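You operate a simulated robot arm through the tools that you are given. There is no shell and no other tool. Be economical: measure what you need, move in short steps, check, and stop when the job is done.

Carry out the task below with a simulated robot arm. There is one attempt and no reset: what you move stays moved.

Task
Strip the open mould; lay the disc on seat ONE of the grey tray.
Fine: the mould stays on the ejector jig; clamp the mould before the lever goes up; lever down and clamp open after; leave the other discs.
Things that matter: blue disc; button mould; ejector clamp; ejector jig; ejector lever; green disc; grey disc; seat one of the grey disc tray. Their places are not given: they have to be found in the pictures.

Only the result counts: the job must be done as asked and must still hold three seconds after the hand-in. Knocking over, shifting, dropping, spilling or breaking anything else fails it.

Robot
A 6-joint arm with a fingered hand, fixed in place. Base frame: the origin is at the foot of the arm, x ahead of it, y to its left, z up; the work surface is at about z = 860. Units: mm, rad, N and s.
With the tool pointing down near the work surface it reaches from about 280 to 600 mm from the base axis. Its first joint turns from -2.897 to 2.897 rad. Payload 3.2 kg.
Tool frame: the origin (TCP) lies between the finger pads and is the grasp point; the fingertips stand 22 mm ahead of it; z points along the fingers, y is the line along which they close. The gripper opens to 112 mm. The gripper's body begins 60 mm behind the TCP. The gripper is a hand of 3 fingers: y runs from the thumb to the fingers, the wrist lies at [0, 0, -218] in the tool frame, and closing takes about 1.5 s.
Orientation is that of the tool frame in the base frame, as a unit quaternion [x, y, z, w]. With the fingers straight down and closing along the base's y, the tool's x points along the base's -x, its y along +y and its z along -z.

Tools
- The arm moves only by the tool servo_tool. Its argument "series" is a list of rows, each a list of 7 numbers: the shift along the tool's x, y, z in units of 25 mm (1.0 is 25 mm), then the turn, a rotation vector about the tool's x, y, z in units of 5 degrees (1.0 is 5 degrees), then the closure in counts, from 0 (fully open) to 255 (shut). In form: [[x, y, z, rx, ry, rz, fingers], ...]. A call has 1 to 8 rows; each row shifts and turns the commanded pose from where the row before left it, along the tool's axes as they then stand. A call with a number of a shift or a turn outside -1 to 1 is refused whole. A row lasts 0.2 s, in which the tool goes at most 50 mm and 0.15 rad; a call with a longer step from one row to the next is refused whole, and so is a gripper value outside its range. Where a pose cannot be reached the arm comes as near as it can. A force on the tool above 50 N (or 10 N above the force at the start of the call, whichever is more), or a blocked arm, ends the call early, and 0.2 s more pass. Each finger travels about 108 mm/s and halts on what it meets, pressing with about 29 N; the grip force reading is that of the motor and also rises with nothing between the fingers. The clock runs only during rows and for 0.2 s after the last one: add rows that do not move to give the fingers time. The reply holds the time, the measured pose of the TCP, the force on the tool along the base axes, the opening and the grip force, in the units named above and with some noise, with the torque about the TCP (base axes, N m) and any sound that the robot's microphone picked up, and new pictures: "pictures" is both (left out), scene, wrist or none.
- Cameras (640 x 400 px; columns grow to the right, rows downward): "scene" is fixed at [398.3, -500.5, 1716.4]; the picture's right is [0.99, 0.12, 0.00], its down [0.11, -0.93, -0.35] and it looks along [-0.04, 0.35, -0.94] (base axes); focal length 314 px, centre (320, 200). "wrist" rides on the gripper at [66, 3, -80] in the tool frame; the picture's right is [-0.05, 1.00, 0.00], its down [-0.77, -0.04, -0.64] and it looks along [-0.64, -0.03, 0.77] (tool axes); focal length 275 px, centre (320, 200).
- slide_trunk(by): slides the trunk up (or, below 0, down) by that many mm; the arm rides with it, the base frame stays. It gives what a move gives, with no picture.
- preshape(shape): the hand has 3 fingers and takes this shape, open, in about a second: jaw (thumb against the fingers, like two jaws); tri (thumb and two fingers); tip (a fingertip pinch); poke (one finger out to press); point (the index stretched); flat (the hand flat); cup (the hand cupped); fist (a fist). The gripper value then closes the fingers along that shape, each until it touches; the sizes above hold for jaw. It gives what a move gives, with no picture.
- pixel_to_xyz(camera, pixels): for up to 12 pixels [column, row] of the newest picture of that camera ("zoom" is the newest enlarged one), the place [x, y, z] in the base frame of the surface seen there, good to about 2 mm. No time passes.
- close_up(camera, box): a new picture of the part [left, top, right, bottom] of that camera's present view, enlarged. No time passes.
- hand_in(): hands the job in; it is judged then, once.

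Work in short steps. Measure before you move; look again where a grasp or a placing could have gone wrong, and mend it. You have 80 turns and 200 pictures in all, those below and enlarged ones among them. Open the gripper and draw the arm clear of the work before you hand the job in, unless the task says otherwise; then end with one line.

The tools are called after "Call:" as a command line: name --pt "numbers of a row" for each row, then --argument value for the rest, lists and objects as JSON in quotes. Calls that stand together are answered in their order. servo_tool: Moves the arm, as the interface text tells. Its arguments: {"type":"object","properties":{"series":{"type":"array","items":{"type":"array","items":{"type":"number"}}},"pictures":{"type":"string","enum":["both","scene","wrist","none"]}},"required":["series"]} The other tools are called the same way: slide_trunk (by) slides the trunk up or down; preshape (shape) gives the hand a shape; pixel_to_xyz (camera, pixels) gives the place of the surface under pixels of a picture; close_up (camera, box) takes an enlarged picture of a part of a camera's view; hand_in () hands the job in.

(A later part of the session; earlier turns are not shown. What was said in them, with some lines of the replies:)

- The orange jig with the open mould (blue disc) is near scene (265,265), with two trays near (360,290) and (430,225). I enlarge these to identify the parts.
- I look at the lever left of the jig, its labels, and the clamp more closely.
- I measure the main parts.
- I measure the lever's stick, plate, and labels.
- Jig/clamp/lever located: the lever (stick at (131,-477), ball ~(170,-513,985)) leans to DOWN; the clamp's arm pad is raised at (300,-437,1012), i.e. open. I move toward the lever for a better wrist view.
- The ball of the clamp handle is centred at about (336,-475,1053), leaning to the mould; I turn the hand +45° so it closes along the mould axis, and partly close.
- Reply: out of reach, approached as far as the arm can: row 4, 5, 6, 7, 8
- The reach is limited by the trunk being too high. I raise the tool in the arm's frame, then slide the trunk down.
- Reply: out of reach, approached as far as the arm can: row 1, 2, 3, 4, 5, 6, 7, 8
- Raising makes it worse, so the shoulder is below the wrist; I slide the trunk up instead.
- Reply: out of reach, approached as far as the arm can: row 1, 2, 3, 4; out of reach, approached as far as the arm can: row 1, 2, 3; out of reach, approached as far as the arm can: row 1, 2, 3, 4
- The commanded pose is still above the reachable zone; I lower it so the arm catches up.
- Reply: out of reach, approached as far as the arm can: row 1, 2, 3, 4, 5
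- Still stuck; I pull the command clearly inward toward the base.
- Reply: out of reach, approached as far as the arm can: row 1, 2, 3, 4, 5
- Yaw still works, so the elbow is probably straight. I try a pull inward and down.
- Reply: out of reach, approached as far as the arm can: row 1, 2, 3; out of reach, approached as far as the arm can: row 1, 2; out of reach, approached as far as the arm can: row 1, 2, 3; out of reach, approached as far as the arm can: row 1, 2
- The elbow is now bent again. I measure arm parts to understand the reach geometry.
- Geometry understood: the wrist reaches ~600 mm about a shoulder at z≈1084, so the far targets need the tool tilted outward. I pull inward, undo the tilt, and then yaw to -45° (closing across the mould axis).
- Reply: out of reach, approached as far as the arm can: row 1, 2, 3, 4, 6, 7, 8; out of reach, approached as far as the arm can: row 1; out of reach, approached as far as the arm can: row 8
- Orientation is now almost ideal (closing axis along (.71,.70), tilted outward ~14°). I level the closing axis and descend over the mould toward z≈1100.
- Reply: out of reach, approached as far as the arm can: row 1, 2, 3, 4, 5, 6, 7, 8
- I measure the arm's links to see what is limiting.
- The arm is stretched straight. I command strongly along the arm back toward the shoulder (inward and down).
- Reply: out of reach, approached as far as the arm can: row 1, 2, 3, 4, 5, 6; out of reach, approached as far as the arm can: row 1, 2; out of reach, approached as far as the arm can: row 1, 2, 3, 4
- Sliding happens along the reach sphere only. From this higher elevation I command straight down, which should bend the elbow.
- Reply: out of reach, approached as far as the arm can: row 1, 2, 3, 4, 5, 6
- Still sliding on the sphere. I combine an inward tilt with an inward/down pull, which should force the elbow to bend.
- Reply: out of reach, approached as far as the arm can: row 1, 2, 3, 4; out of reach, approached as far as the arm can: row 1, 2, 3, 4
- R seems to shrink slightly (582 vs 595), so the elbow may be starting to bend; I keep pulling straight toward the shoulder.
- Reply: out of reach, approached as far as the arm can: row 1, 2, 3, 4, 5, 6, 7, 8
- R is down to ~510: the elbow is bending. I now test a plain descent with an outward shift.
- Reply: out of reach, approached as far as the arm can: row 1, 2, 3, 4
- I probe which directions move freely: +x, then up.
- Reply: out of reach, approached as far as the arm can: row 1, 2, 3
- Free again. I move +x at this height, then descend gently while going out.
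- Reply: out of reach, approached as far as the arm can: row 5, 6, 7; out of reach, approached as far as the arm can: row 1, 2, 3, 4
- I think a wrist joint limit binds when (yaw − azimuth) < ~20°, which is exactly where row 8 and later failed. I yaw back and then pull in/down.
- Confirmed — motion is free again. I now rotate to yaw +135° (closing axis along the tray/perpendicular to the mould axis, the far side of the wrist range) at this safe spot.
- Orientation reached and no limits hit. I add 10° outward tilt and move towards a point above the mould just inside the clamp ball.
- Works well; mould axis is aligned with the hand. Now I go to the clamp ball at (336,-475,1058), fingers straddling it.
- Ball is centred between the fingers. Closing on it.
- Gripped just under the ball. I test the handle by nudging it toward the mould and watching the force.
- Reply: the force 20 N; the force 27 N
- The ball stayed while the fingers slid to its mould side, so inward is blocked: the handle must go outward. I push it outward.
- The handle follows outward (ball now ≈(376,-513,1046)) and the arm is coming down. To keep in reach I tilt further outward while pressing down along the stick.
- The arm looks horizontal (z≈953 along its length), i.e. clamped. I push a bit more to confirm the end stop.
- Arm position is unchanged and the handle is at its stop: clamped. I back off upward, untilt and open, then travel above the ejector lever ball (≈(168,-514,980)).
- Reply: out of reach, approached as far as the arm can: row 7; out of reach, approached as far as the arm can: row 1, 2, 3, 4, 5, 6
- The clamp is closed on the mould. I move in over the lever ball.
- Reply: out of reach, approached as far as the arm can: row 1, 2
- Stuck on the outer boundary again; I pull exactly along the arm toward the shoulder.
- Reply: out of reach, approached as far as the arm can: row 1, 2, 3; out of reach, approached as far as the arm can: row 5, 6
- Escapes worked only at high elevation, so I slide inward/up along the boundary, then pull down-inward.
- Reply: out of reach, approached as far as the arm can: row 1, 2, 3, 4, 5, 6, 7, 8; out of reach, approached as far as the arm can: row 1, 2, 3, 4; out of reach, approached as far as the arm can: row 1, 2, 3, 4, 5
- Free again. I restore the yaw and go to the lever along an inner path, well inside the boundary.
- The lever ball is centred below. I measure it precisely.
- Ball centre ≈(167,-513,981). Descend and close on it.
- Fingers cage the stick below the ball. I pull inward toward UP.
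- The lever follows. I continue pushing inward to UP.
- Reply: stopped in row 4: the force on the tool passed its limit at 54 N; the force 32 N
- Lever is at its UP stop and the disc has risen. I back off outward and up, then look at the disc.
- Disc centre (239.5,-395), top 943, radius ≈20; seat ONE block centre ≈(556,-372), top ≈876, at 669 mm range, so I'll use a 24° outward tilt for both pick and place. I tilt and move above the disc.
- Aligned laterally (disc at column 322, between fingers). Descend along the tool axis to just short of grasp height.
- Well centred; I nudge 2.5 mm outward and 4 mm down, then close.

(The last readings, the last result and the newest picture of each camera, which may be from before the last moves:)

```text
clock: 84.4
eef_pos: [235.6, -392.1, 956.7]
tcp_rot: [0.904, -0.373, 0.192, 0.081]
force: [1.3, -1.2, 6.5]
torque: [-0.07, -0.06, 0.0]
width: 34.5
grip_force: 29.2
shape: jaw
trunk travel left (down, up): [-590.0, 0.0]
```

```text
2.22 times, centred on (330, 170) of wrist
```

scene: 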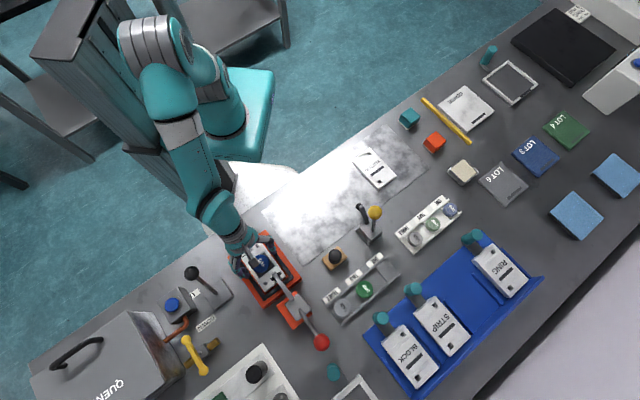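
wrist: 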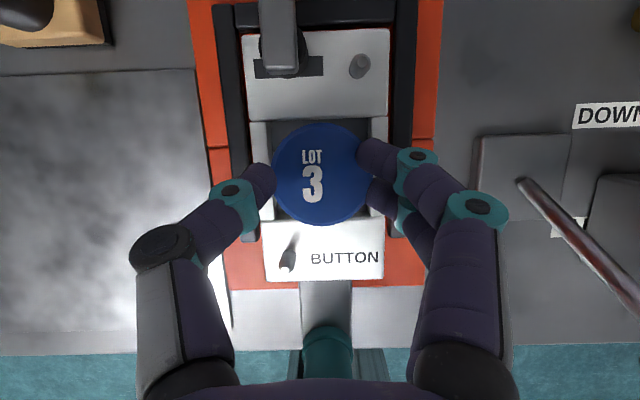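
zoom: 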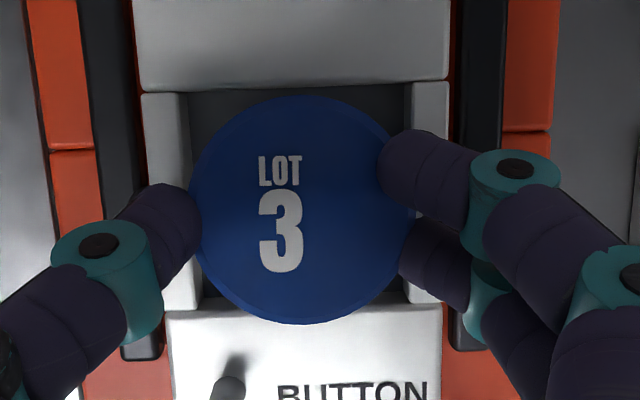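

Three-point grasp on the rim. Lift straight up 30 mm and check.

Call:
servo_tool --pt "0.16 0 -0.365 0 0 0 225" --pt "0.16 0 -0.365 0 0 0 225" --pt "0.16 0 -0.365 0 0 0 225" --pt "0 0 0 0 0 0 225"

Call:
close_up --camera "wrist" --box '[200, 80, 460, 260]'

```text
clock: 85.4
eef_pos: [235.2, -391.9, 986.5]
tcp_rot: [0.904, -0.372, 0.191, 0.081]
force: [0.5, -0.2, -0.6]
torque: [-0.02, -0.01, -0.02]
width: 34.2
grip_force: 29.1
shape: jaw
trunk travel left (down, up): [-590.0, 0.0]
```

scene: 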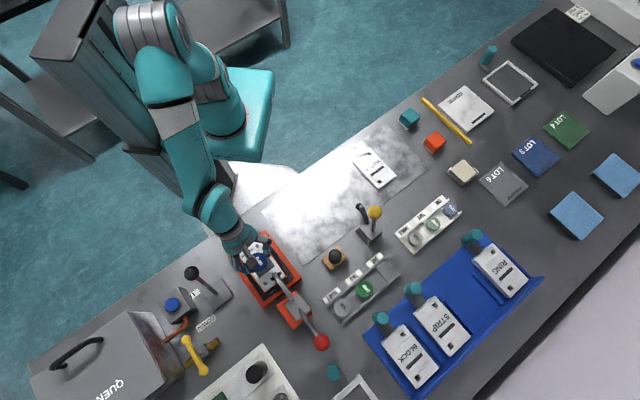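
wrist: 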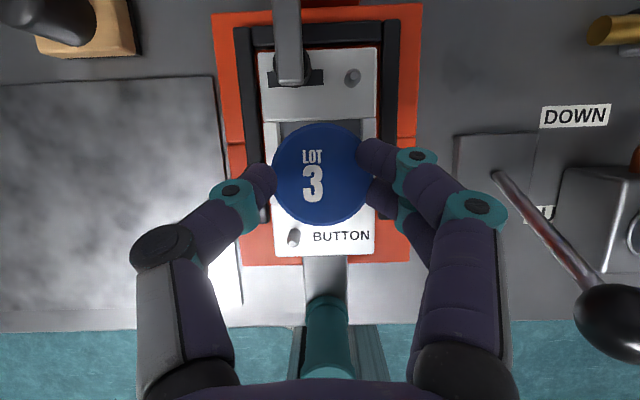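

```text
2.22 times, centred on (330, 170) of wrist
```

zoom: 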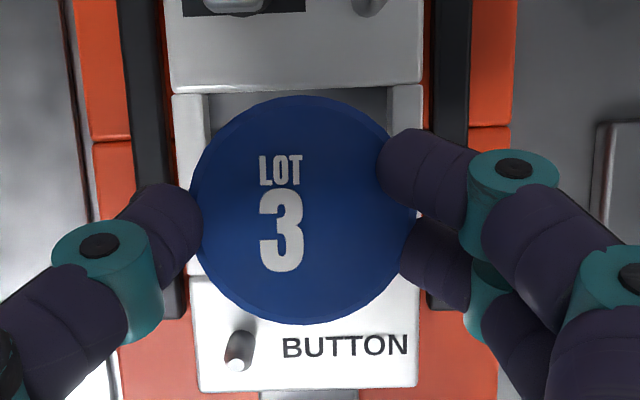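

Disc is held, unchanged in the view. Measure its pose in the hand.

Call:
pixel_to_xyz --camera "zoom" --pixels '[[302, 210], [302, 105], [302, 315], [215, 210], [380, 210], [230, 140], [350, 280]]'

```text
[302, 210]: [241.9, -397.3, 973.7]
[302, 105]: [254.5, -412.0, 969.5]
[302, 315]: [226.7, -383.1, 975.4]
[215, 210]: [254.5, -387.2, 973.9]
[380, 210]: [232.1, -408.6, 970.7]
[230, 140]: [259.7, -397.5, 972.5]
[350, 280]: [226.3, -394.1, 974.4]
```

Disc centre is offset (6,-5.6,-13.5 to its top) from the TCP. I raise 30 mm while turning 20° about the vertical (to keep the wrist clear of the yellow clamp), and measure that clamp.

Call:
servo_tool --pt "0.12 0 -0.27 0.406 0 -0.913 225" --pt "0.12 0 -0.27 0.406 0 -0.913 225" --pt "0.12 0 -0.27 0.406 0 -0.913 225" --pt "0.12 0 -0.27 0.406 0 -0.913 225" --pictures "scene"

Call:
pixel_to_xyz --camera "scene" --pixels '[[375, 212], [375, 207], [360, 207], [363, 213], [372, 235], [335, 255]]'

```text
clock: 86.4
eef_pos: [236.0, -391.8, 1016.6]
tcp_rot: [0.956, -0.209, 0.201, 0.047]
force: [-0.2, -0.1, -0.2]
torque: [-0.02, 0.02, 0.0]
width: 34.2
grip_force: 28.8
shape: jaw
trunk travel left (down, up): [-590.0, 0.0]
```

scene: 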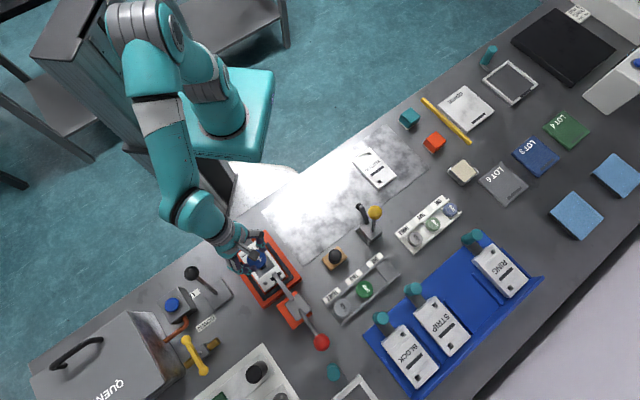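

```text
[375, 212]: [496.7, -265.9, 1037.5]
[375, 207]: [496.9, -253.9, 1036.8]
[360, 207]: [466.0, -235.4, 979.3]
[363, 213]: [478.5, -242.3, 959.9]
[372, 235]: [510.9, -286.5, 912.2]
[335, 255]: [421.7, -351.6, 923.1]
```

Yellow clamp ball centre ≈(497,-262,1025); clearance should be adequate. I carry the disc toward the tray in two legs.

Call:
servo_tool --pt "0.669 -0.454 0.522 0 0 0 225" --pt "0.669 -0.454 0.522 0 0 0 225" --pt "0.669 -0.454 0.522 0 0 0 225" --pt "0.669 -0.454 0.522 0 0 0 225" --pt "0.669 -0.454 0.522 0 0 0 225" --pt "0.669 -0.454 0.522 0 0 0 225" --pt "0.669 -0.454 0.522 0 0 0 225"

```text
clock: 88.0
eef_pos: [402.1, -381.3, 978.3]
tcp_rot: [0.956, -0.21, 0.202, 0.047]
force: [0.6, 0.6, -0.1]
torque: [-0.03, 0.04, -0.02]
width: 34.1
grip_force: 29.1
shape: jaw
trunk travel left (down, up): [-590.0, 0.0]
```

scene: 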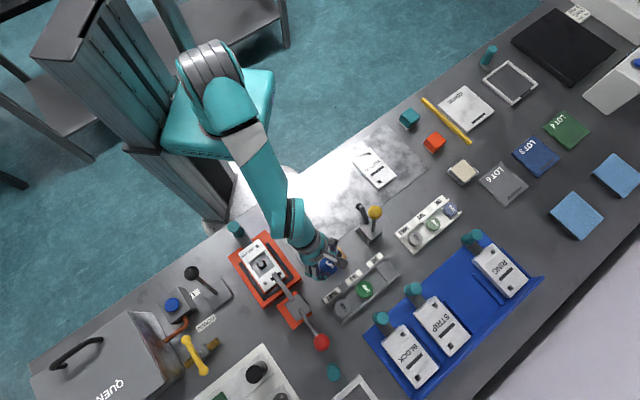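
wrist: 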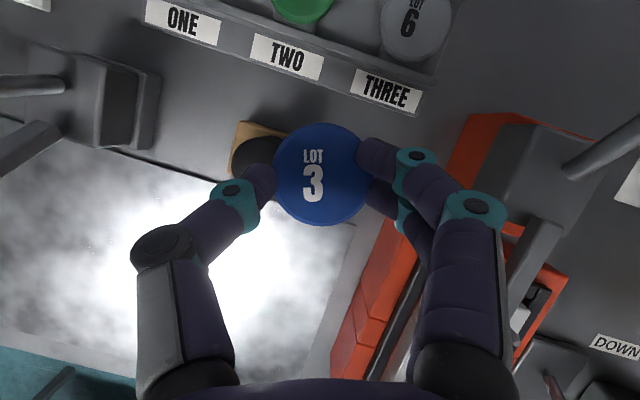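

Call:
servo_tool --pt "0.584 -0.416 0.494 0 0 0 225" --pt "0.584 -0.416 0.494 0 0 0 225" --pt "0.584 -0.416 0.494 0 0 0 225" --pt "0.584 -0.416 0.494 0 0 0 225" --pt "0.584 -0.416 0.494 0 0 0 225"

Call:
close_up --camera "scene" --box '[310, 190, 430, 310]'

```text
clock: 89.2
eef_pos: [505.0, -372.2, 951.5]
tcp_rot: [0.956, -0.209, 0.202, 0.047]
force: [0.8, -0.8, -0.4]
torque: [0.0, -0.01, 0.01]
width: 34.2
grip_force: 28.8
shape: jaw
trunk travel left (down, up): [-590.0, 0.0]
```

scene: 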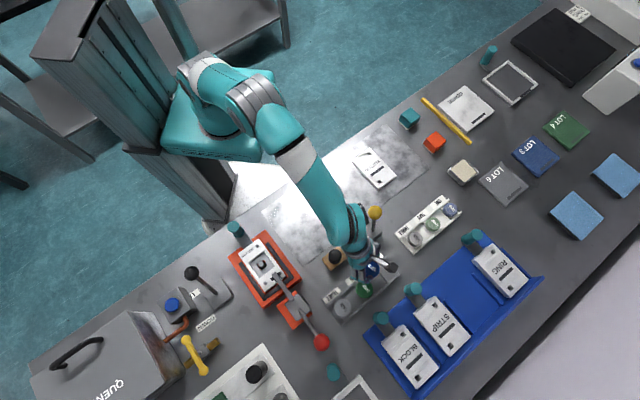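
wrist: 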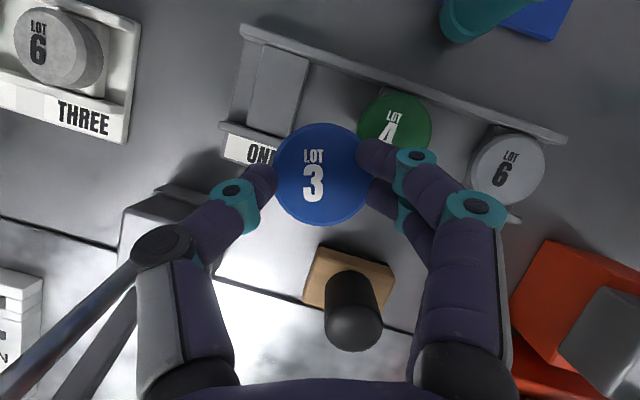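

```text
3.33 times, centred on (370, 250) of scene
```

zoom: 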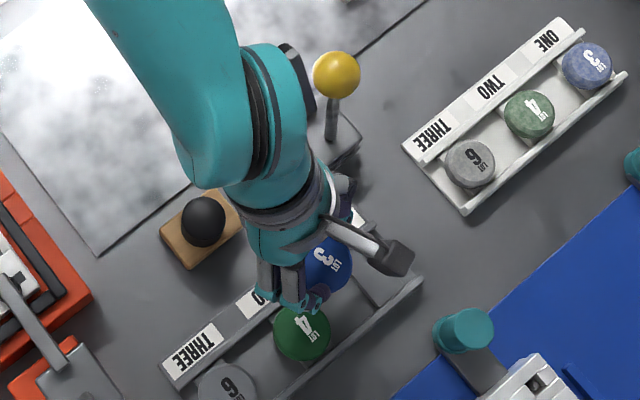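

Clear so far. I continue to just above seat ONE (TCP z≈930).

Call:
servo_tool --pt "0.355 -0.29 0.47 0 0 0 225" --pt "0.355 -0.29 0.47 0 0 0 225" --pt "0.355 -0.29 0.47 0 0 0 225" --pt "0 0 0 0 0 0 225"

Call:
close_up --camera "wrist" --box '[180, 60, 460, 260]'

Call:
pixel_to_xyz --camera "zoom" --pixels '[[320, 265], [320, 170], [320, 350], [240, 265], [390, 265]]'

Call:
close_up --camera "scene" --box '[330, 190, 430, 310]'

```text
clock: 90.2
eef_pos: [551.0, -369.4, 929.5]
tcp_rot: [0.956, -0.209, 0.202, 0.047]
force: [-0.3, 0.3, 0.1]
torque: [-0.04, 0.02, 0.01]
width: 34.1
grip_force: 29.2
shape: jaw
trunk travel left (down, up): [-590.0, 0.0]
```

scene: 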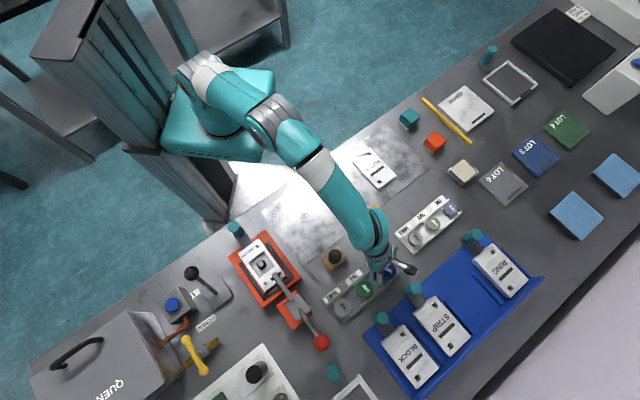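
wrist: 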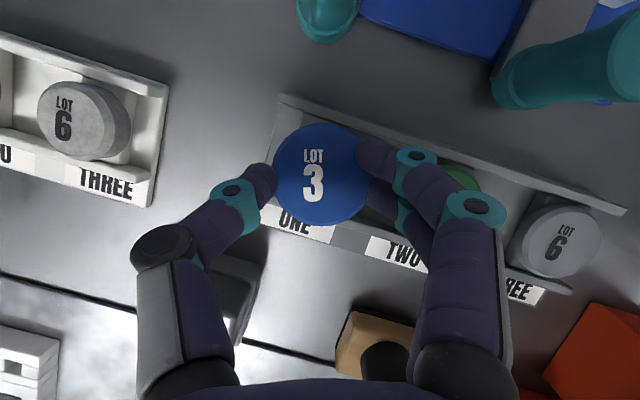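

```text
2.00 times, centred on (320, 160) of wrist
```

zoom: 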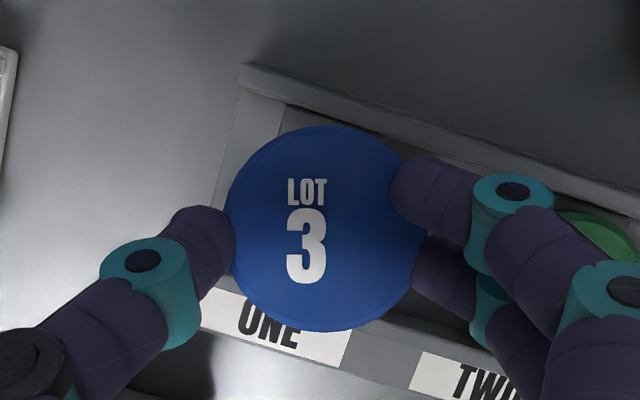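

```text
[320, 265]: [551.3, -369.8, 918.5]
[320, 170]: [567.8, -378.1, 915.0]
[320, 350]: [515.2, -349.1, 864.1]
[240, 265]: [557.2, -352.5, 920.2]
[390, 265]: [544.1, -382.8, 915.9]
```

```text
3.33 times, centred on (380, 250) of scene
```

zoom: 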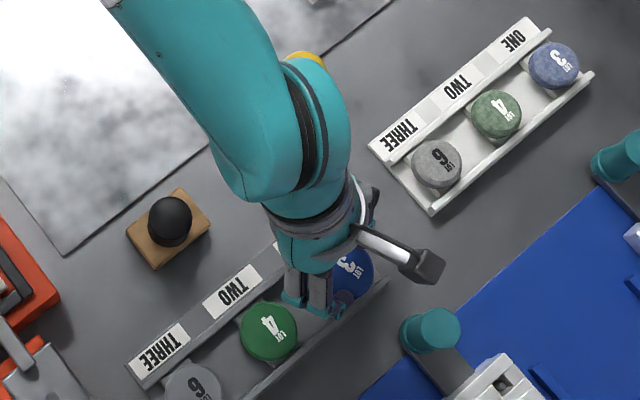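

Disc centre ≈(558,-373), right over seat ONE. Lower 27 mm straight down, watching force.

Call:
servo_tool --pt "-0.11 0 0.247 0 0 0 225" --pt "-0.11 0 0.247 0 0 0 225" --pt "-0.11 0 0.247 0 0 0 225" --pt "-0.1 0 0.225 0 0 0 225" --pt "0 0 0 0 0 0 225"

Call:
close_up --camera "wrist" --box '[180, 60, 460, 260]'

Call:
pixel_to_xyz --camera "zoom" --pixels '[[320, 265], [320, 170], [325, 228], [240, 228], [390, 240]]'

```text
clock: 91.4
eef_pos: [548.4, -368.4, 902.1]
tcp_rot: [0.956, -0.21, 0.201, 0.047]
force: [0.0, -0.7, 0.3]
torque: [-0.01, 0.01, 0.0]
width: 34.1
grip_force: 29.4
shape: jaw
trunk travel left (down, up): [-590.0, 0.0]
```

scene: 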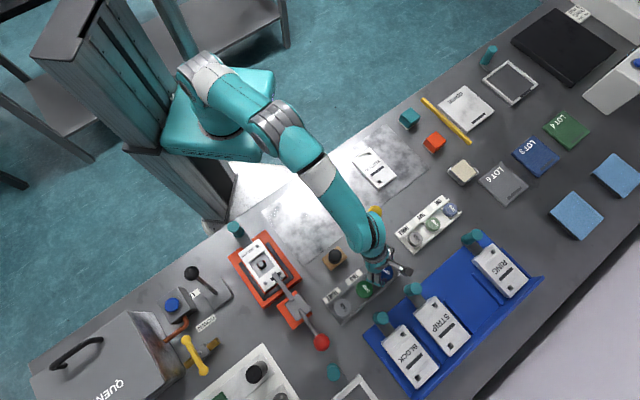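
wrist: 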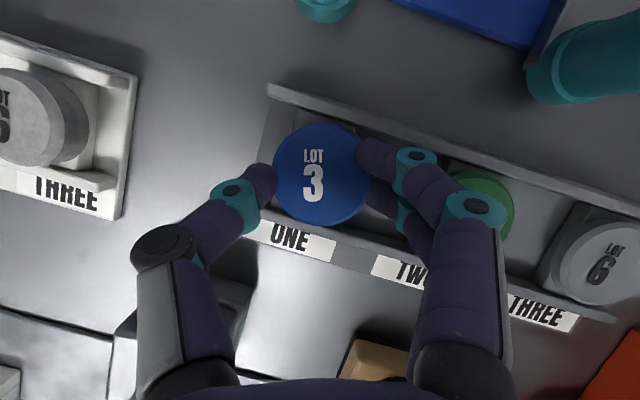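

```text
2.00 times, centred on (320, 160) of wrist
```

zoom: 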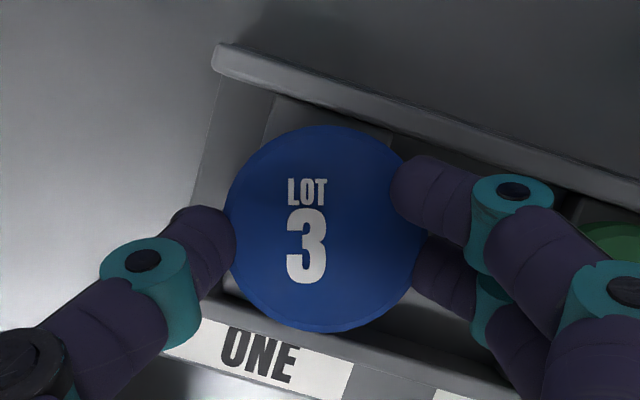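

```text
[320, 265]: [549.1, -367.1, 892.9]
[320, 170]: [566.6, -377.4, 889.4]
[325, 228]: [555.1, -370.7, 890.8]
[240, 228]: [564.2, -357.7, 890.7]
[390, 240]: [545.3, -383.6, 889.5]
```

Disc top centre is at (555.5,-371,890.8): ~3 mm above the seat and ~2.5 mm inward. I correct and lower until touch.

Call:
servo_tool --pt "0.09 0.03 0.04 0 0 0 225" --pt "-0.03 0 0.065 0 0 0 225" --pt "-0.03 0 0.065 0 0 0 225" --pt "0 0 0 0 0 0 225" --pictures "wrist"

Call:
pixel_to_xyz --camera "wrist" --pixels '[[320, 192], [320, 145], [322, 174], [285, 174], [355, 180]]'

```text
clock: 92.4
eef_pos: [549.9, -370.3, 901.1]
tcp_rot: [0.955, -0.209, 0.202, 0.048]
force: [0.0, 0.9, 6.7]
torque: [-0.15, -0.12, 0.05]
width: 34.0
grip_force: 29.0
shape: jaw
trunk travel left (down, up): [-590.0, 0.0]
```

wrist: 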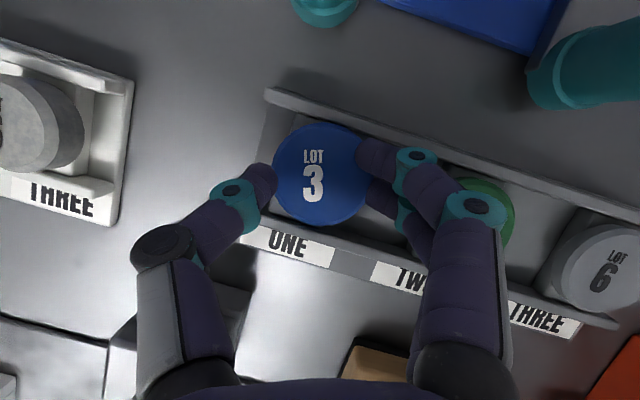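

```text
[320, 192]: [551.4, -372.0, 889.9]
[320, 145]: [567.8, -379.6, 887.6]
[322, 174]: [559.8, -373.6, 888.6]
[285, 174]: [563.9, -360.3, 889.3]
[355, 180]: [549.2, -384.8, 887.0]
```

Touching (6.7 N) and centred at (558,-373.5). I release by opening modestly.

Call:
servo_tool --pt "0 0 0 0 0 0 190" --pt "0 0 0 0 0 0 160" --pt "0 0 0 0 0 0 140" --pt "0 0 0 0 0 0 140" --pictures "wrist"

Call:
close_up --camera "wrist" --box '[180, 60, 460, 260]'

```text
clock: 93.4
eef_pos: [550.4, -370.3, 899.2]
tcp_rot: [0.956, -0.209, 0.201, 0.047]
force: [-1.3, 0.0, -0.5]
torque: [-0.02, 0.0, 0.01]
width: 49.7
grip_force: 0.0
shape: jaw
trunk travel left (down, up): [-590.0, 0.0]
```

wrist: 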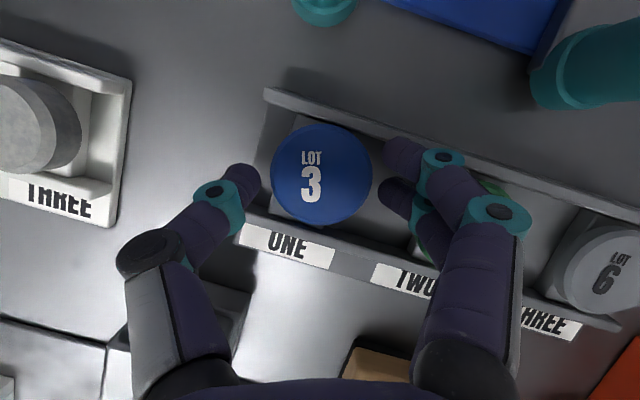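

```text
2.00 times, centred on (320, 160) of wrist
```

zoom: 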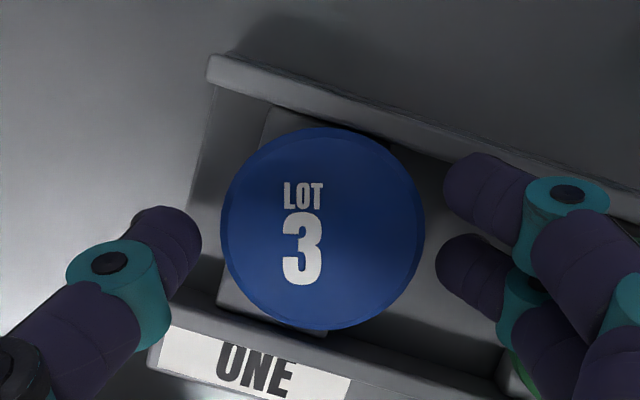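

Disc sits on seat ONE. I retreat straight up, then back along the entry path.

Call:
servo_tool --pt "0.16 0 -0.37 0 0 0 140" --pt "0.16 0 -0.37 0 0 0 140" --pt "0.16 0 -0.37 0 0 0 140" --pt "-0.355 0.29 -0.47 0 0 0 140" --pt "-0.355 0.29 -0.47 0 0 0 140" --pt "-0.355 0.29 -0.47 0 0 0 140" --pt "-0.584 0.416 -0.494 0 0 0 140" --pt "-0.584 0.416 -0.494 0 0 0 140" --pictures "none"

Call:
servo_tool --pt "-0.584 0.416 -0.494 0 0 0 140" --pt "-0.584 0.416 -0.494 0 0 0 140" --pt "-0.584 0.416 -0.494 0 0 0 120" --pt "-0.669 0.454 -0.6 0 0 0 100" --pt "-0.669 0.454 -0.6 0 0 0 80" --pt "-0.669 0.454 -0.6 0 0 0 80" --pt "-0.669 0.454 -0.6 0 0 0 80" --pt "-0.669 0.454 -0.6 0 0 0 80"

Call:
close_up --camera "scene" --box '[310, 190, 430, 330]'

```text
clock: 95.2
eef_pos: [463.4, -377.3, 962.7]
tcp_rot: [0.955, -0.21, 0.202, 0.047]
force: [1.4, 0.3, -0.6]
torque: [0.02, -0.01, 0.02]
width: 49.9
grip_force: 0.0
shape: jaw
trunk travel left (down, up): [-590.0, 0.0]
```

```text
clock: 97.0
eef_pos: [281.3, -386.8, 1014.5]
tcp_rot: [0.956, -0.209, 0.201, 0.046]
force: [-0.2, 0.0, 0.4]
torque: [-0.01, -0.02, 0.05]
width: 76.6
grip_force: 0.1
shape: jaw
trunk travel left (down, up): [-590.0, 0.0]
```

scene: 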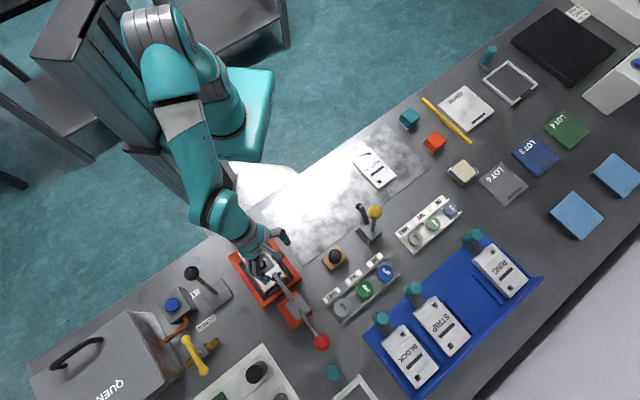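
wrist: 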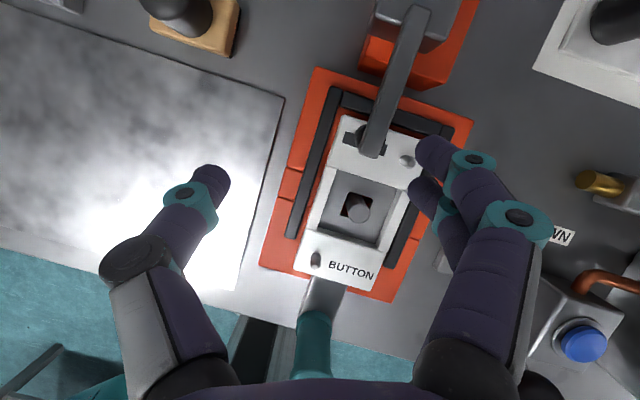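

```text
2.86 times, centred on (370, 260) of scene
```

zoom: 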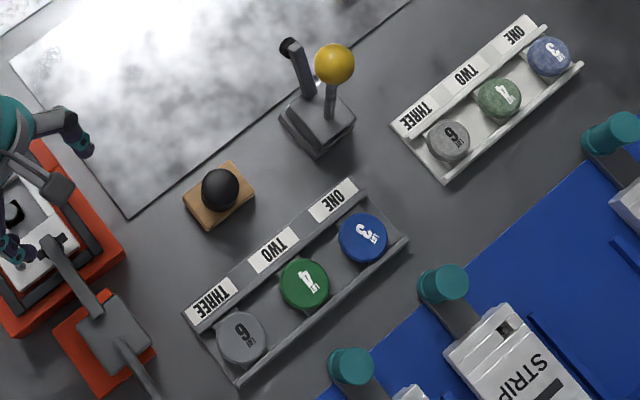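

Disc 3 is well seated; others untouched, mould empty. Next: lever DOWN. I restore yaw/tilt and move, fingers closing, to above the lever's inner side.

Call:
servo_tool --pt "0 0 -0.4 -0.406 0 0.913 80" --pt "0 0 -0.4 -0.406 0 0.913 80" --pt "0 0 -0.4 -0.406 0 0.913 80" --pt "0 0 -0.4 -0.406 0 0.913 80" --pt "0 0 0 0 -1 0 120" --pt "0 0 0 0 -1 0 160" --pictures "none"

Call:
servo_tool --pt "-0.6 0.795 -0.3 0 0 0 255" --pt "-0.6 0.795 -0.3 0 0 0 255" --pt "-0.6 0.795 -0.3 0 0 0 255" --pt "-0.6 0.795 -0.3 0 0 0 255" --pt "-0.6 0.795 -0.3 0 0 0 255" --pt "-0.6 0.795 -0.3 0 0 0 255" --pt "0 0 0 0 0 0 255"

Call:
close_up --camera "scene" --box '[160, 240, 260, 340]'

```text
clock: 98.4
eef_pos: [266.5, -380.9, 1049.8]
tcp_rot: [0.917, -0.379, 0.112, 0.049]
force: [-0.8, -0.1, 0.1]
torque: [-0.03, 0.03, -0.02]
width: 42.4
grip_force: 0.0
shape: jaw
trunk travel left (down, up): [-590.0, 0.0]
```

```text
clock: 100.0
eef_pos: [113.7, -395.3, 1073.4]
tcp_rot: [0.918, -0.378, 0.112, 0.049]
force: [-0.9, -1.1, 0.5]
torque: [-0.02, 0.01, -0.01]
width: 0.0
grip_force: 28.9
shape: jaw
trunk travel left (down, up): [-590.0, 0.0]
```

scene: 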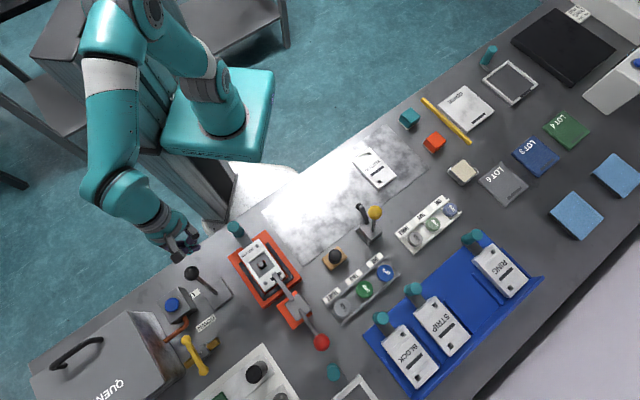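
wrist: 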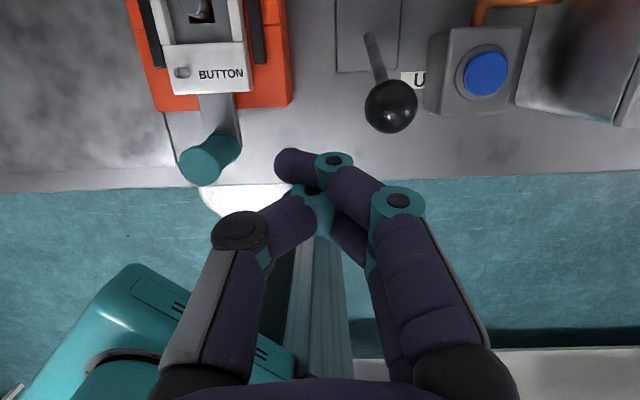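

```text
4.00 times, centred on (210, 290) of scene
```

zoom: 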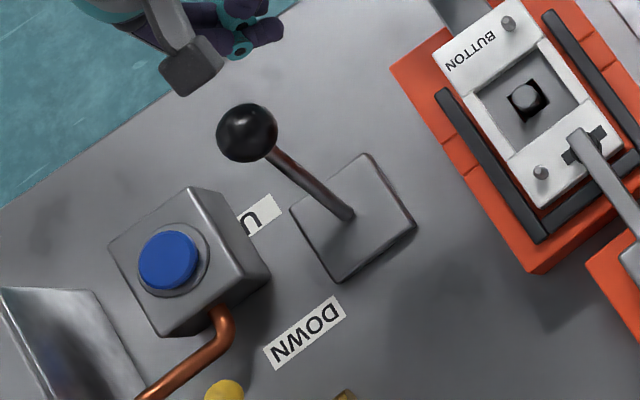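

Call:
pixel_to_xyz --camera "zoom" --pixels '[[247, 130], [247, 110], [270, 130], [290, 165], [330, 200]]'

Call:
pixel_to_xyz --camera "wrist" --pixels '[[390, 105], [390, 125], [370, 105]]'

```text
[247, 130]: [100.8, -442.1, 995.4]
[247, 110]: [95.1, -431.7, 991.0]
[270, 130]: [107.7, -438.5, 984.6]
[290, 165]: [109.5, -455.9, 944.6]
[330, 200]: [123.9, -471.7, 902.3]
```

```text
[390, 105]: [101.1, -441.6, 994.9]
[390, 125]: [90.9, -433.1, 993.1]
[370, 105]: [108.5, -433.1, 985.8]
```

Ball centre at UP ≈(96,-441,980). I descend on its inner side with closed fingers.

Call:
servo_tool --pt "-0.73 0.6 0 0 0 0 255" --pt "-0.73 0.6 0 0 0 0 255" --pt "-0.73 0.6 0 0 0 0 255" --pt "0 0 0.95 0 0 0 255" --pt "0 0 0.95 0 0 0 255" --pt "0 0 0.95 0 0 0 255" --pt "0 0 0.95 0 0 0 255"

```text
clock: 101.6
eef_pos: [60.5, -407.1, 966.3]
tcp_rot: [0.918, -0.378, 0.112, 0.049]
force: [0.0, -0.4, 0.1]
torque: [-0.02, -0.02, -0.02]
width: 0.1
grip_force: 29.1
shape: jaw
trunk travel left (down, up): [-590.0, 0.0]
```

scene: 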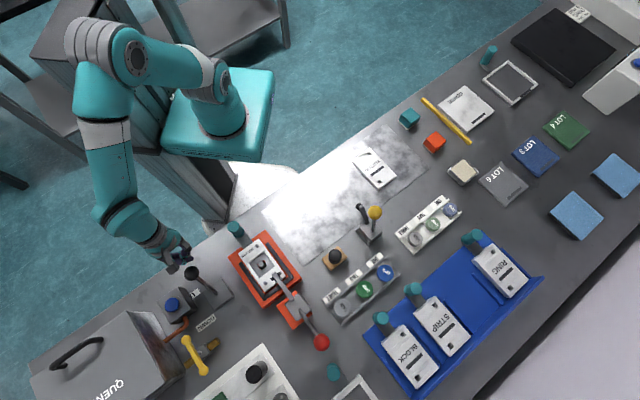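
wrist: 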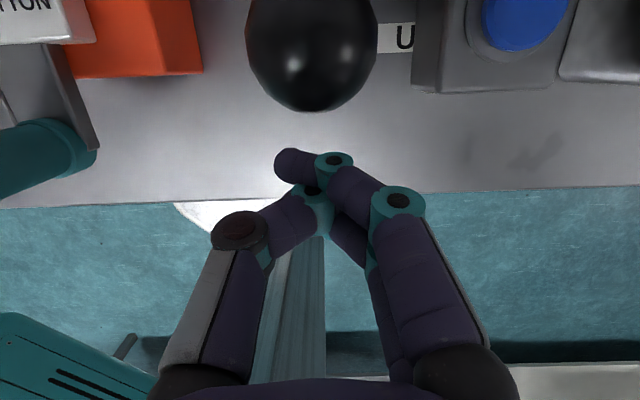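

Aligned (ball at column 312). Push outward toward DOWN.

Call:
servo_tool --pt "0.6 0 0.13 0 0 0 255" --pt "0.6 0 0.13 0 0 0 255" --pt "0.6 0 0.13 0 0 0 255" --pt "0.6 0 0.13 0 0 0 255" --pt "0.6 0 0.13 0 0 0 255" --pt "0.6 0 0.13 0 0 0 255" --pictures "none"

Call:
servo_tool --pt "0.4 0 0.12 0 0 0 255" --pt "0.4 0 0.12 0 0 0 255" --pt "0.4 0 0.12 0 0 0 255" --pt "0.4 0 0.12 0 0 0 255"

Call:
close_up --camera "scene" --box '[170, 230, 310, 350]'

```text
clock: 103.0
eef_pos: [125.6, -470.4, 969.6]
tcp_rot: [0.918, -0.378, 0.111, 0.049]
force: [-0.1, 0.9, 0.1]
torque: [0.01, -0.01, -0.01]
width: 0.0
grip_force: 29.1
shape: jaw
trunk travel left (down, up): [-590.0, 0.0]
```

```text
clock: 104.1
eef_pos: [147.7, -492.6, 965.8]
tcp_rot: [0.917, -0.38, 0.109, 0.044]
force: [-34.6, 23.1, 4.2]
torque: [-0.05, -0.09, -0.22]
width: 0.0
grip_force: 29.0
shape: jaw
trunk travel left (down, up): [-590.0, 0.0]
stopped in row 4: the force on the tool passed its limit at 53 N (the readings are from after the stop); the commanded pose is now the measured one
```

scene: 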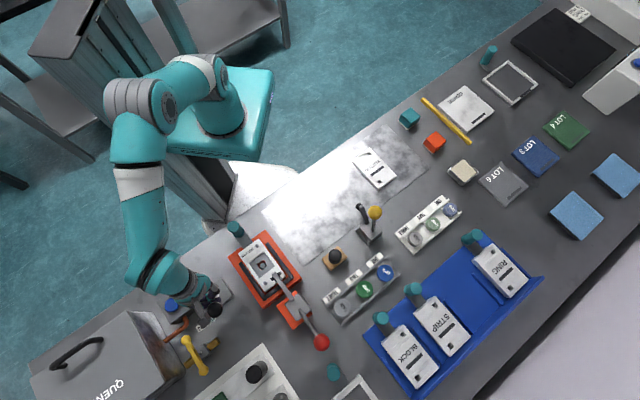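
wrist: 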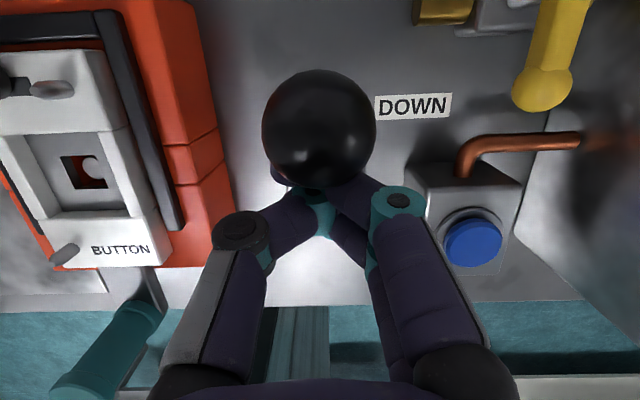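

```text
3.33 times, centred on (240, 290) of scene
```

zoom: 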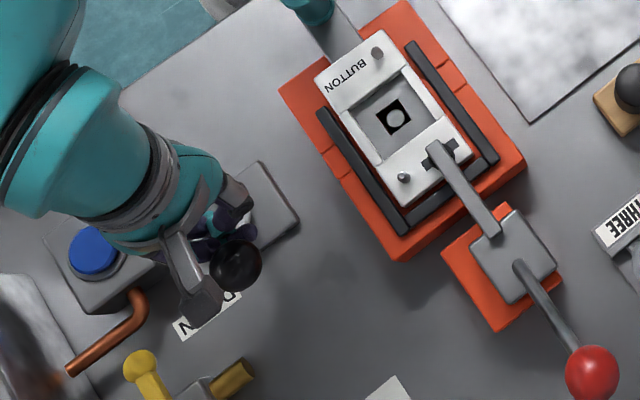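

Lever is at its DOWN stop and the pin has dropped. I withdraw inward and up, opening the fingers, and measure the clamp handle's ball.

Call:
servo_tool --pt "-0.7 0 0 0 0 0 255" --pt "-0.6 0 0 0 0 0 255" --pt "0 0 -1 0 0 0 255" --pt "0 0 -1 0 0 0 200" --pt "0 0 -1 0 0 0 140" --pt "0 0 -1 0 0 0 100" --pt "0 0 -0.5 0 0 0 100" --pictures "scene"

Call:
close_up --camera "scene" --box '[190, 270, 350, 370]'

Call:
pixel_to_xyz --camera "scene" --pixels '[[322, 342], [322, 338], [322, 346], [318, 342], [326, 342], [310, 322], [214, 309]]'

```text
clock: 105.7
eef_pos: [112.8, -454.7, 1068.0]
tcp_rot: [0.918, -0.379, 0.108, 0.044]
force: [-0.2, 0.2, 0.1]
torque: [0.06, -0.01, -0.01]
width: 67.9
grip_force: 0.0
shape: jaw
trunk travel left (down, up): [-590.0, 0.0]
```

scene: 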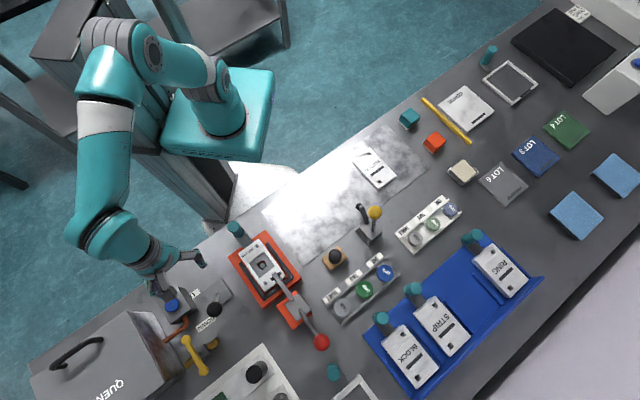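

```text
4.00 times, centred on (270, 320) of scene
```

zoom: 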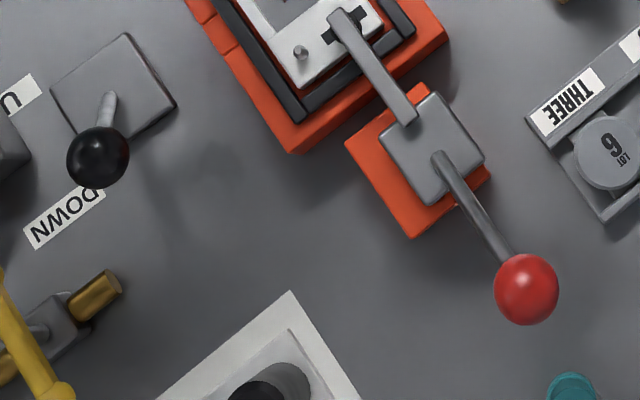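

```text
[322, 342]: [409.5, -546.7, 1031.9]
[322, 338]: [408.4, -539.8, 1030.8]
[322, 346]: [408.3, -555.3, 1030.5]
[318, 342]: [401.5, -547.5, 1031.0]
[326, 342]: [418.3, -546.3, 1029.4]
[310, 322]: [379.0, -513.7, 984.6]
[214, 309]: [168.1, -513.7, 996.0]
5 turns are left
```

Few turns remain, so I pack calls. Lever is down at (168,-514). Clamp ball centre ≈(409,-548,1014): I travel there, tilt outward to ~33°, straddle and close on it.

Call:
servo_tool --pt "0.71 -0.813 0.04 0 0 0 100" --pt "0.71 -0.813 0.04 0 0 0 100" --pt "0.71 -0.813 0.04 0 0 0 100" --pt "0.71 -0.813 0.04 0 0 0 100" --pt "0.71 -0.813 0.04 0 0 0 100" --pt "0.71 -0.813 0.04 0 0 0 100" --pt "0.71 -0.813 0.04 0 0 0 100" --pictures "none"

Call:
servo_tool --pt "0 0 0 0 1 0 100" --pt "0 0 0 0 1 0 100" --pt "0 0 0 0 1 0 100" --pt "0 0 0 0 1 0 100" --pt "0.863 0 0.808 0 0 0 100" --pt "0.863 0 0.808 0 0 0 100" --pt "0.863 0 0.808 0 0 0 100" --pt "0.863 0 0.808 0 0 0 100" --pictures "none"

Call:
servo_tool --pt "0 0 0.733 0 0 0 100" --pt "0 0 0.733 0 0 0 100" --pt "0 0 0.733 0 0 0 100" --pt "0 0 0 0 0 0 150" --pt "0 0 0 0 0 0 200" --pt "0 0 0 0 0 0 235" --pt "0 0 0 0 0 0 235" --pt "0 0 0 0 0 0 235"

```text
clock: 107.3
eef_pos: [300.8, -442.4, 1089.2]
tcp_rot: [0.918, -0.379, 0.107, 0.044]
force: [-0.4, 0.0, -0.6]
torque: [0.02, 0.01, 0.01]
width: 67.5
grip_force: 0.0
shape: jaw
trunk travel left (down, up): [-590.0, 0.0]
```

```text
clock: 109.1
eef_pos: [381.9, -524.2, 1068.7]
tcp_rot: [0.885, -0.366, 0.265, 0.109]
force: [-0.1, 0.8, 0.8]
torque: [0.02, -0.02, 0.05]
width: 67.7
grip_force: 0.1
shape: jaw
trunk travel left (down, up): [-590.0, 0.0]
```

```text
clock: 110.9
eef_pos: [405.6, -544.8, 1023.7]
tcp_rot: [0.885, -0.366, 0.265, 0.109]
force: [0.9, 2.1, -2.0]
torque: [-0.04, 0.02, 0.04]
width: 23.5
grip_force: 29.0
shape: jaw
trunk travel left (down, up): [-590.0, 0.0]
4 turns are left
```

scene: 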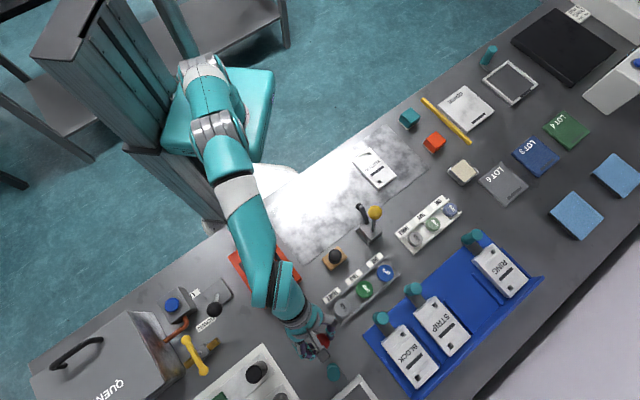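
wrist: 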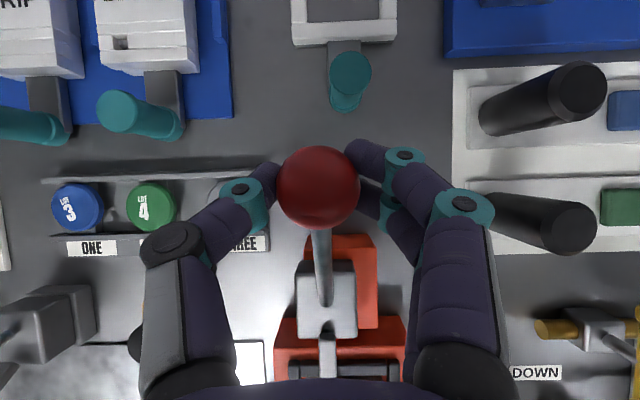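

Ball is gripped with fingertips beneath it. I swing it along its arc back to the open position.

Call:
servo_tool --pt "-0.135 0 -0.525 0 0 0 240" --pt "-0.135 0 -0.525 0 0 0 240" --pt "-0.27 0 -0.49 0 0 0 240" --pt "-0.27 0 -0.49 0 0 0 240" --pt "-0.39 0 -0.4 0 0 0 240" --pt "-0.39 0 -0.4 0 0 0 240" --pt "-0.54 0 -0.31 0 0 0 240" --pt "-0.54 0 -0.31 0 0 0 240"

Call:
close_up --camera "scene" --box '[220, 220, 350, 350]'

Call:
pixel_to_xyz --camera "wrist" --pixels '[[320, 188], [325, 280], [328, 320], [330, 350], [332, 375]]'

```text
clock: 112.6
eef_pos: [348.7, -488.8, 1062.2]
tcp_rot: [0.884, -0.362, 0.271, 0.115]
force: [27.5, -29.3, -4.2]
torque: [-0.27, -0.36, 0.06]
width: 9.2
grip_force: 28.8
shape: jaw
trunk travel left (down, up): [-590.0, 0.0]
stopped in row 8: the force on the tool passed its limit at 60 N (the readings are from after the stop); the commanded pose is now the measured one
```

scene: 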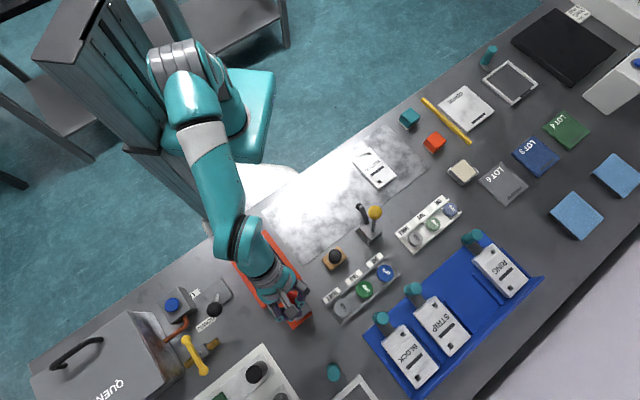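
wrist: 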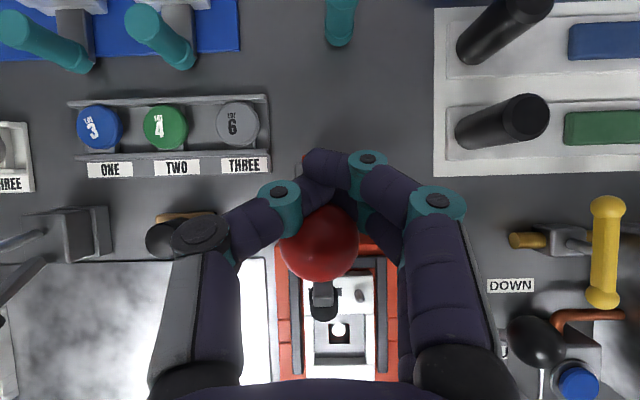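

```text
3.08 times, centred on (285, 285) of scene
```

zoom: 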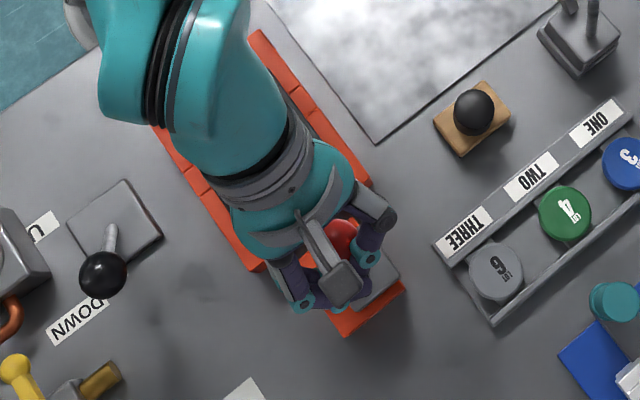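

```text
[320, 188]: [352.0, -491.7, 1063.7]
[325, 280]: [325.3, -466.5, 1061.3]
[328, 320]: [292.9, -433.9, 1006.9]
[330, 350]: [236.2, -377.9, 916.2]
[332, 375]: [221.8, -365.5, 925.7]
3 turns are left
```

The handle reached its open stop and the arm is raised (pad top z≈1007). I relax, open wide to straddle the ball, withdraw along the tool axis and go inward, then check everything.

Call:
servo_tool --pt "0.2 0 0.05 0 0 0 240" --pt "0 0 0 0 0 0 160" --pt "0 0 0 0 0 0 80" --pt "0 0 0 0 0 0 40" --pt "0 0 0 0 0 0 40" --pt "0 0 0 0 0 0 40" --pt "0 0 0 0 0 0 40" --pictures "none"

Call:
servo_tool --pt "0 0 -0.9 0 0 0 40" --pt "0 0 -0.9 0 0 0 40" --pt "0 0 -0.9 0 0 0 40" --pt "0 0 -0.9 0 0 0 40" --pt "-0.8 0 -0.55 0 0 0 40" --pt "-0.8 0 -0.55 0 0 0 40" --pt "-0.8 0 -0.55 0 0 0 40" --pt "-0.8 0 -0.55 0 0 0 40" --pictures "none"

Call:
servo_tool --pt "-0.8 0 -0.55 0 0 0 20" --pt "-0.8 0 -0.55 0 0 0 0" --pt "-0.8 0 -0.55 0 0 0 0" --pt "-0.4 0 -0.3 0 0 0 0"

Call:
close_up --camera "scene" --box '[190, 210, 410, 350]'

Call:
pixel_to_xyz --camera "scene" --pixels '[[291, 299], [280, 287], [265, 264], [386, 271], [214, 310]]'

```text
clock: 114.2
eef_pos: [345.8, -487.2, 1065.8]
tcp_rot: [0.884, -0.363, 0.272, 0.114]
force: [0.2, 0.7, -0.3]
torque: [0.02, 0.0, -0.03]
width: 94.2
grip_force: 0.0
shape: jaw
trunk travel left (down, up): [-590.0, 0.0]
```

```text
clock: 116.0
eef_pos: [242.0, -382.2, 1142.0]
tcp_rot: [0.884, -0.363, 0.271, 0.115]
force: [0.8, -0.8, 0.0]
torque: [0.0, 0.01, -0.04]
width: 94.4
grip_force: 0.1
shape: jaw
trunk travel left (down, up): [-590.0, 0.0]
```

```text
clock: 117.0
eef_pos: [181.3, -321.8, 1143.3]
tcp_rot: [0.884, -0.363, 0.272, 0.115]
force: [0.0, 0.0, -0.6]
torque: [0.02, -0.04, 0.02]
width: 112.0
grip_force: 0.0
shape: jaw
trunk travel left (down, up): [-590.0, 0.0]
```

scene: 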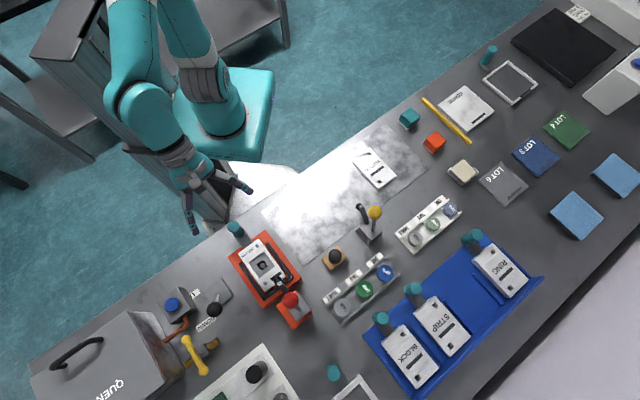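
wrist: 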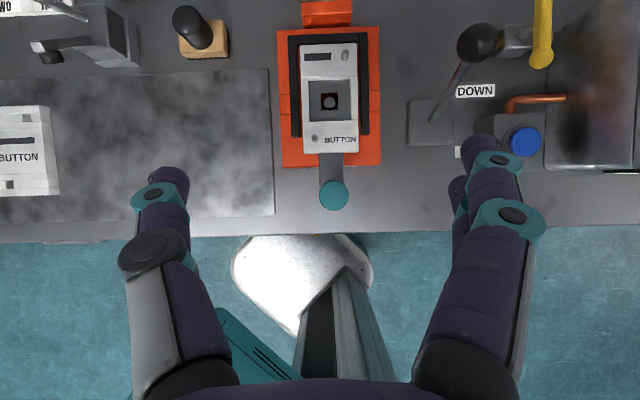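

```text
2.86 times, centred on (300, 280) of scene
```

zoom: 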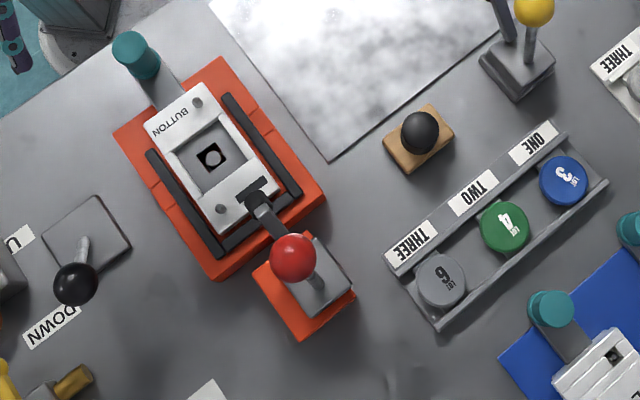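

```text
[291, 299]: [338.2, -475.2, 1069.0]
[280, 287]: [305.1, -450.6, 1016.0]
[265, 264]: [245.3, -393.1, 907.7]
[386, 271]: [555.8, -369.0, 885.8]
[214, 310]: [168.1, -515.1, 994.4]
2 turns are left
```

The final checks match the goal. The clamp is open: its ball is at (338,-475,1069), the same as at the start. The lever is down, the mould is empty and still on the jig, and disc 3 is on seat ONE. The arm is clear and the gripper open, so I am handing in.

Call:
hand_in

```text
The job is handed in.
```

The blue disc is out of the mould and on seat ONE of the grey tray. The clamp was closed before the lever went up. The lever is down again, the clamp is open, the mould is still on the jig, and the other discs were not moved.
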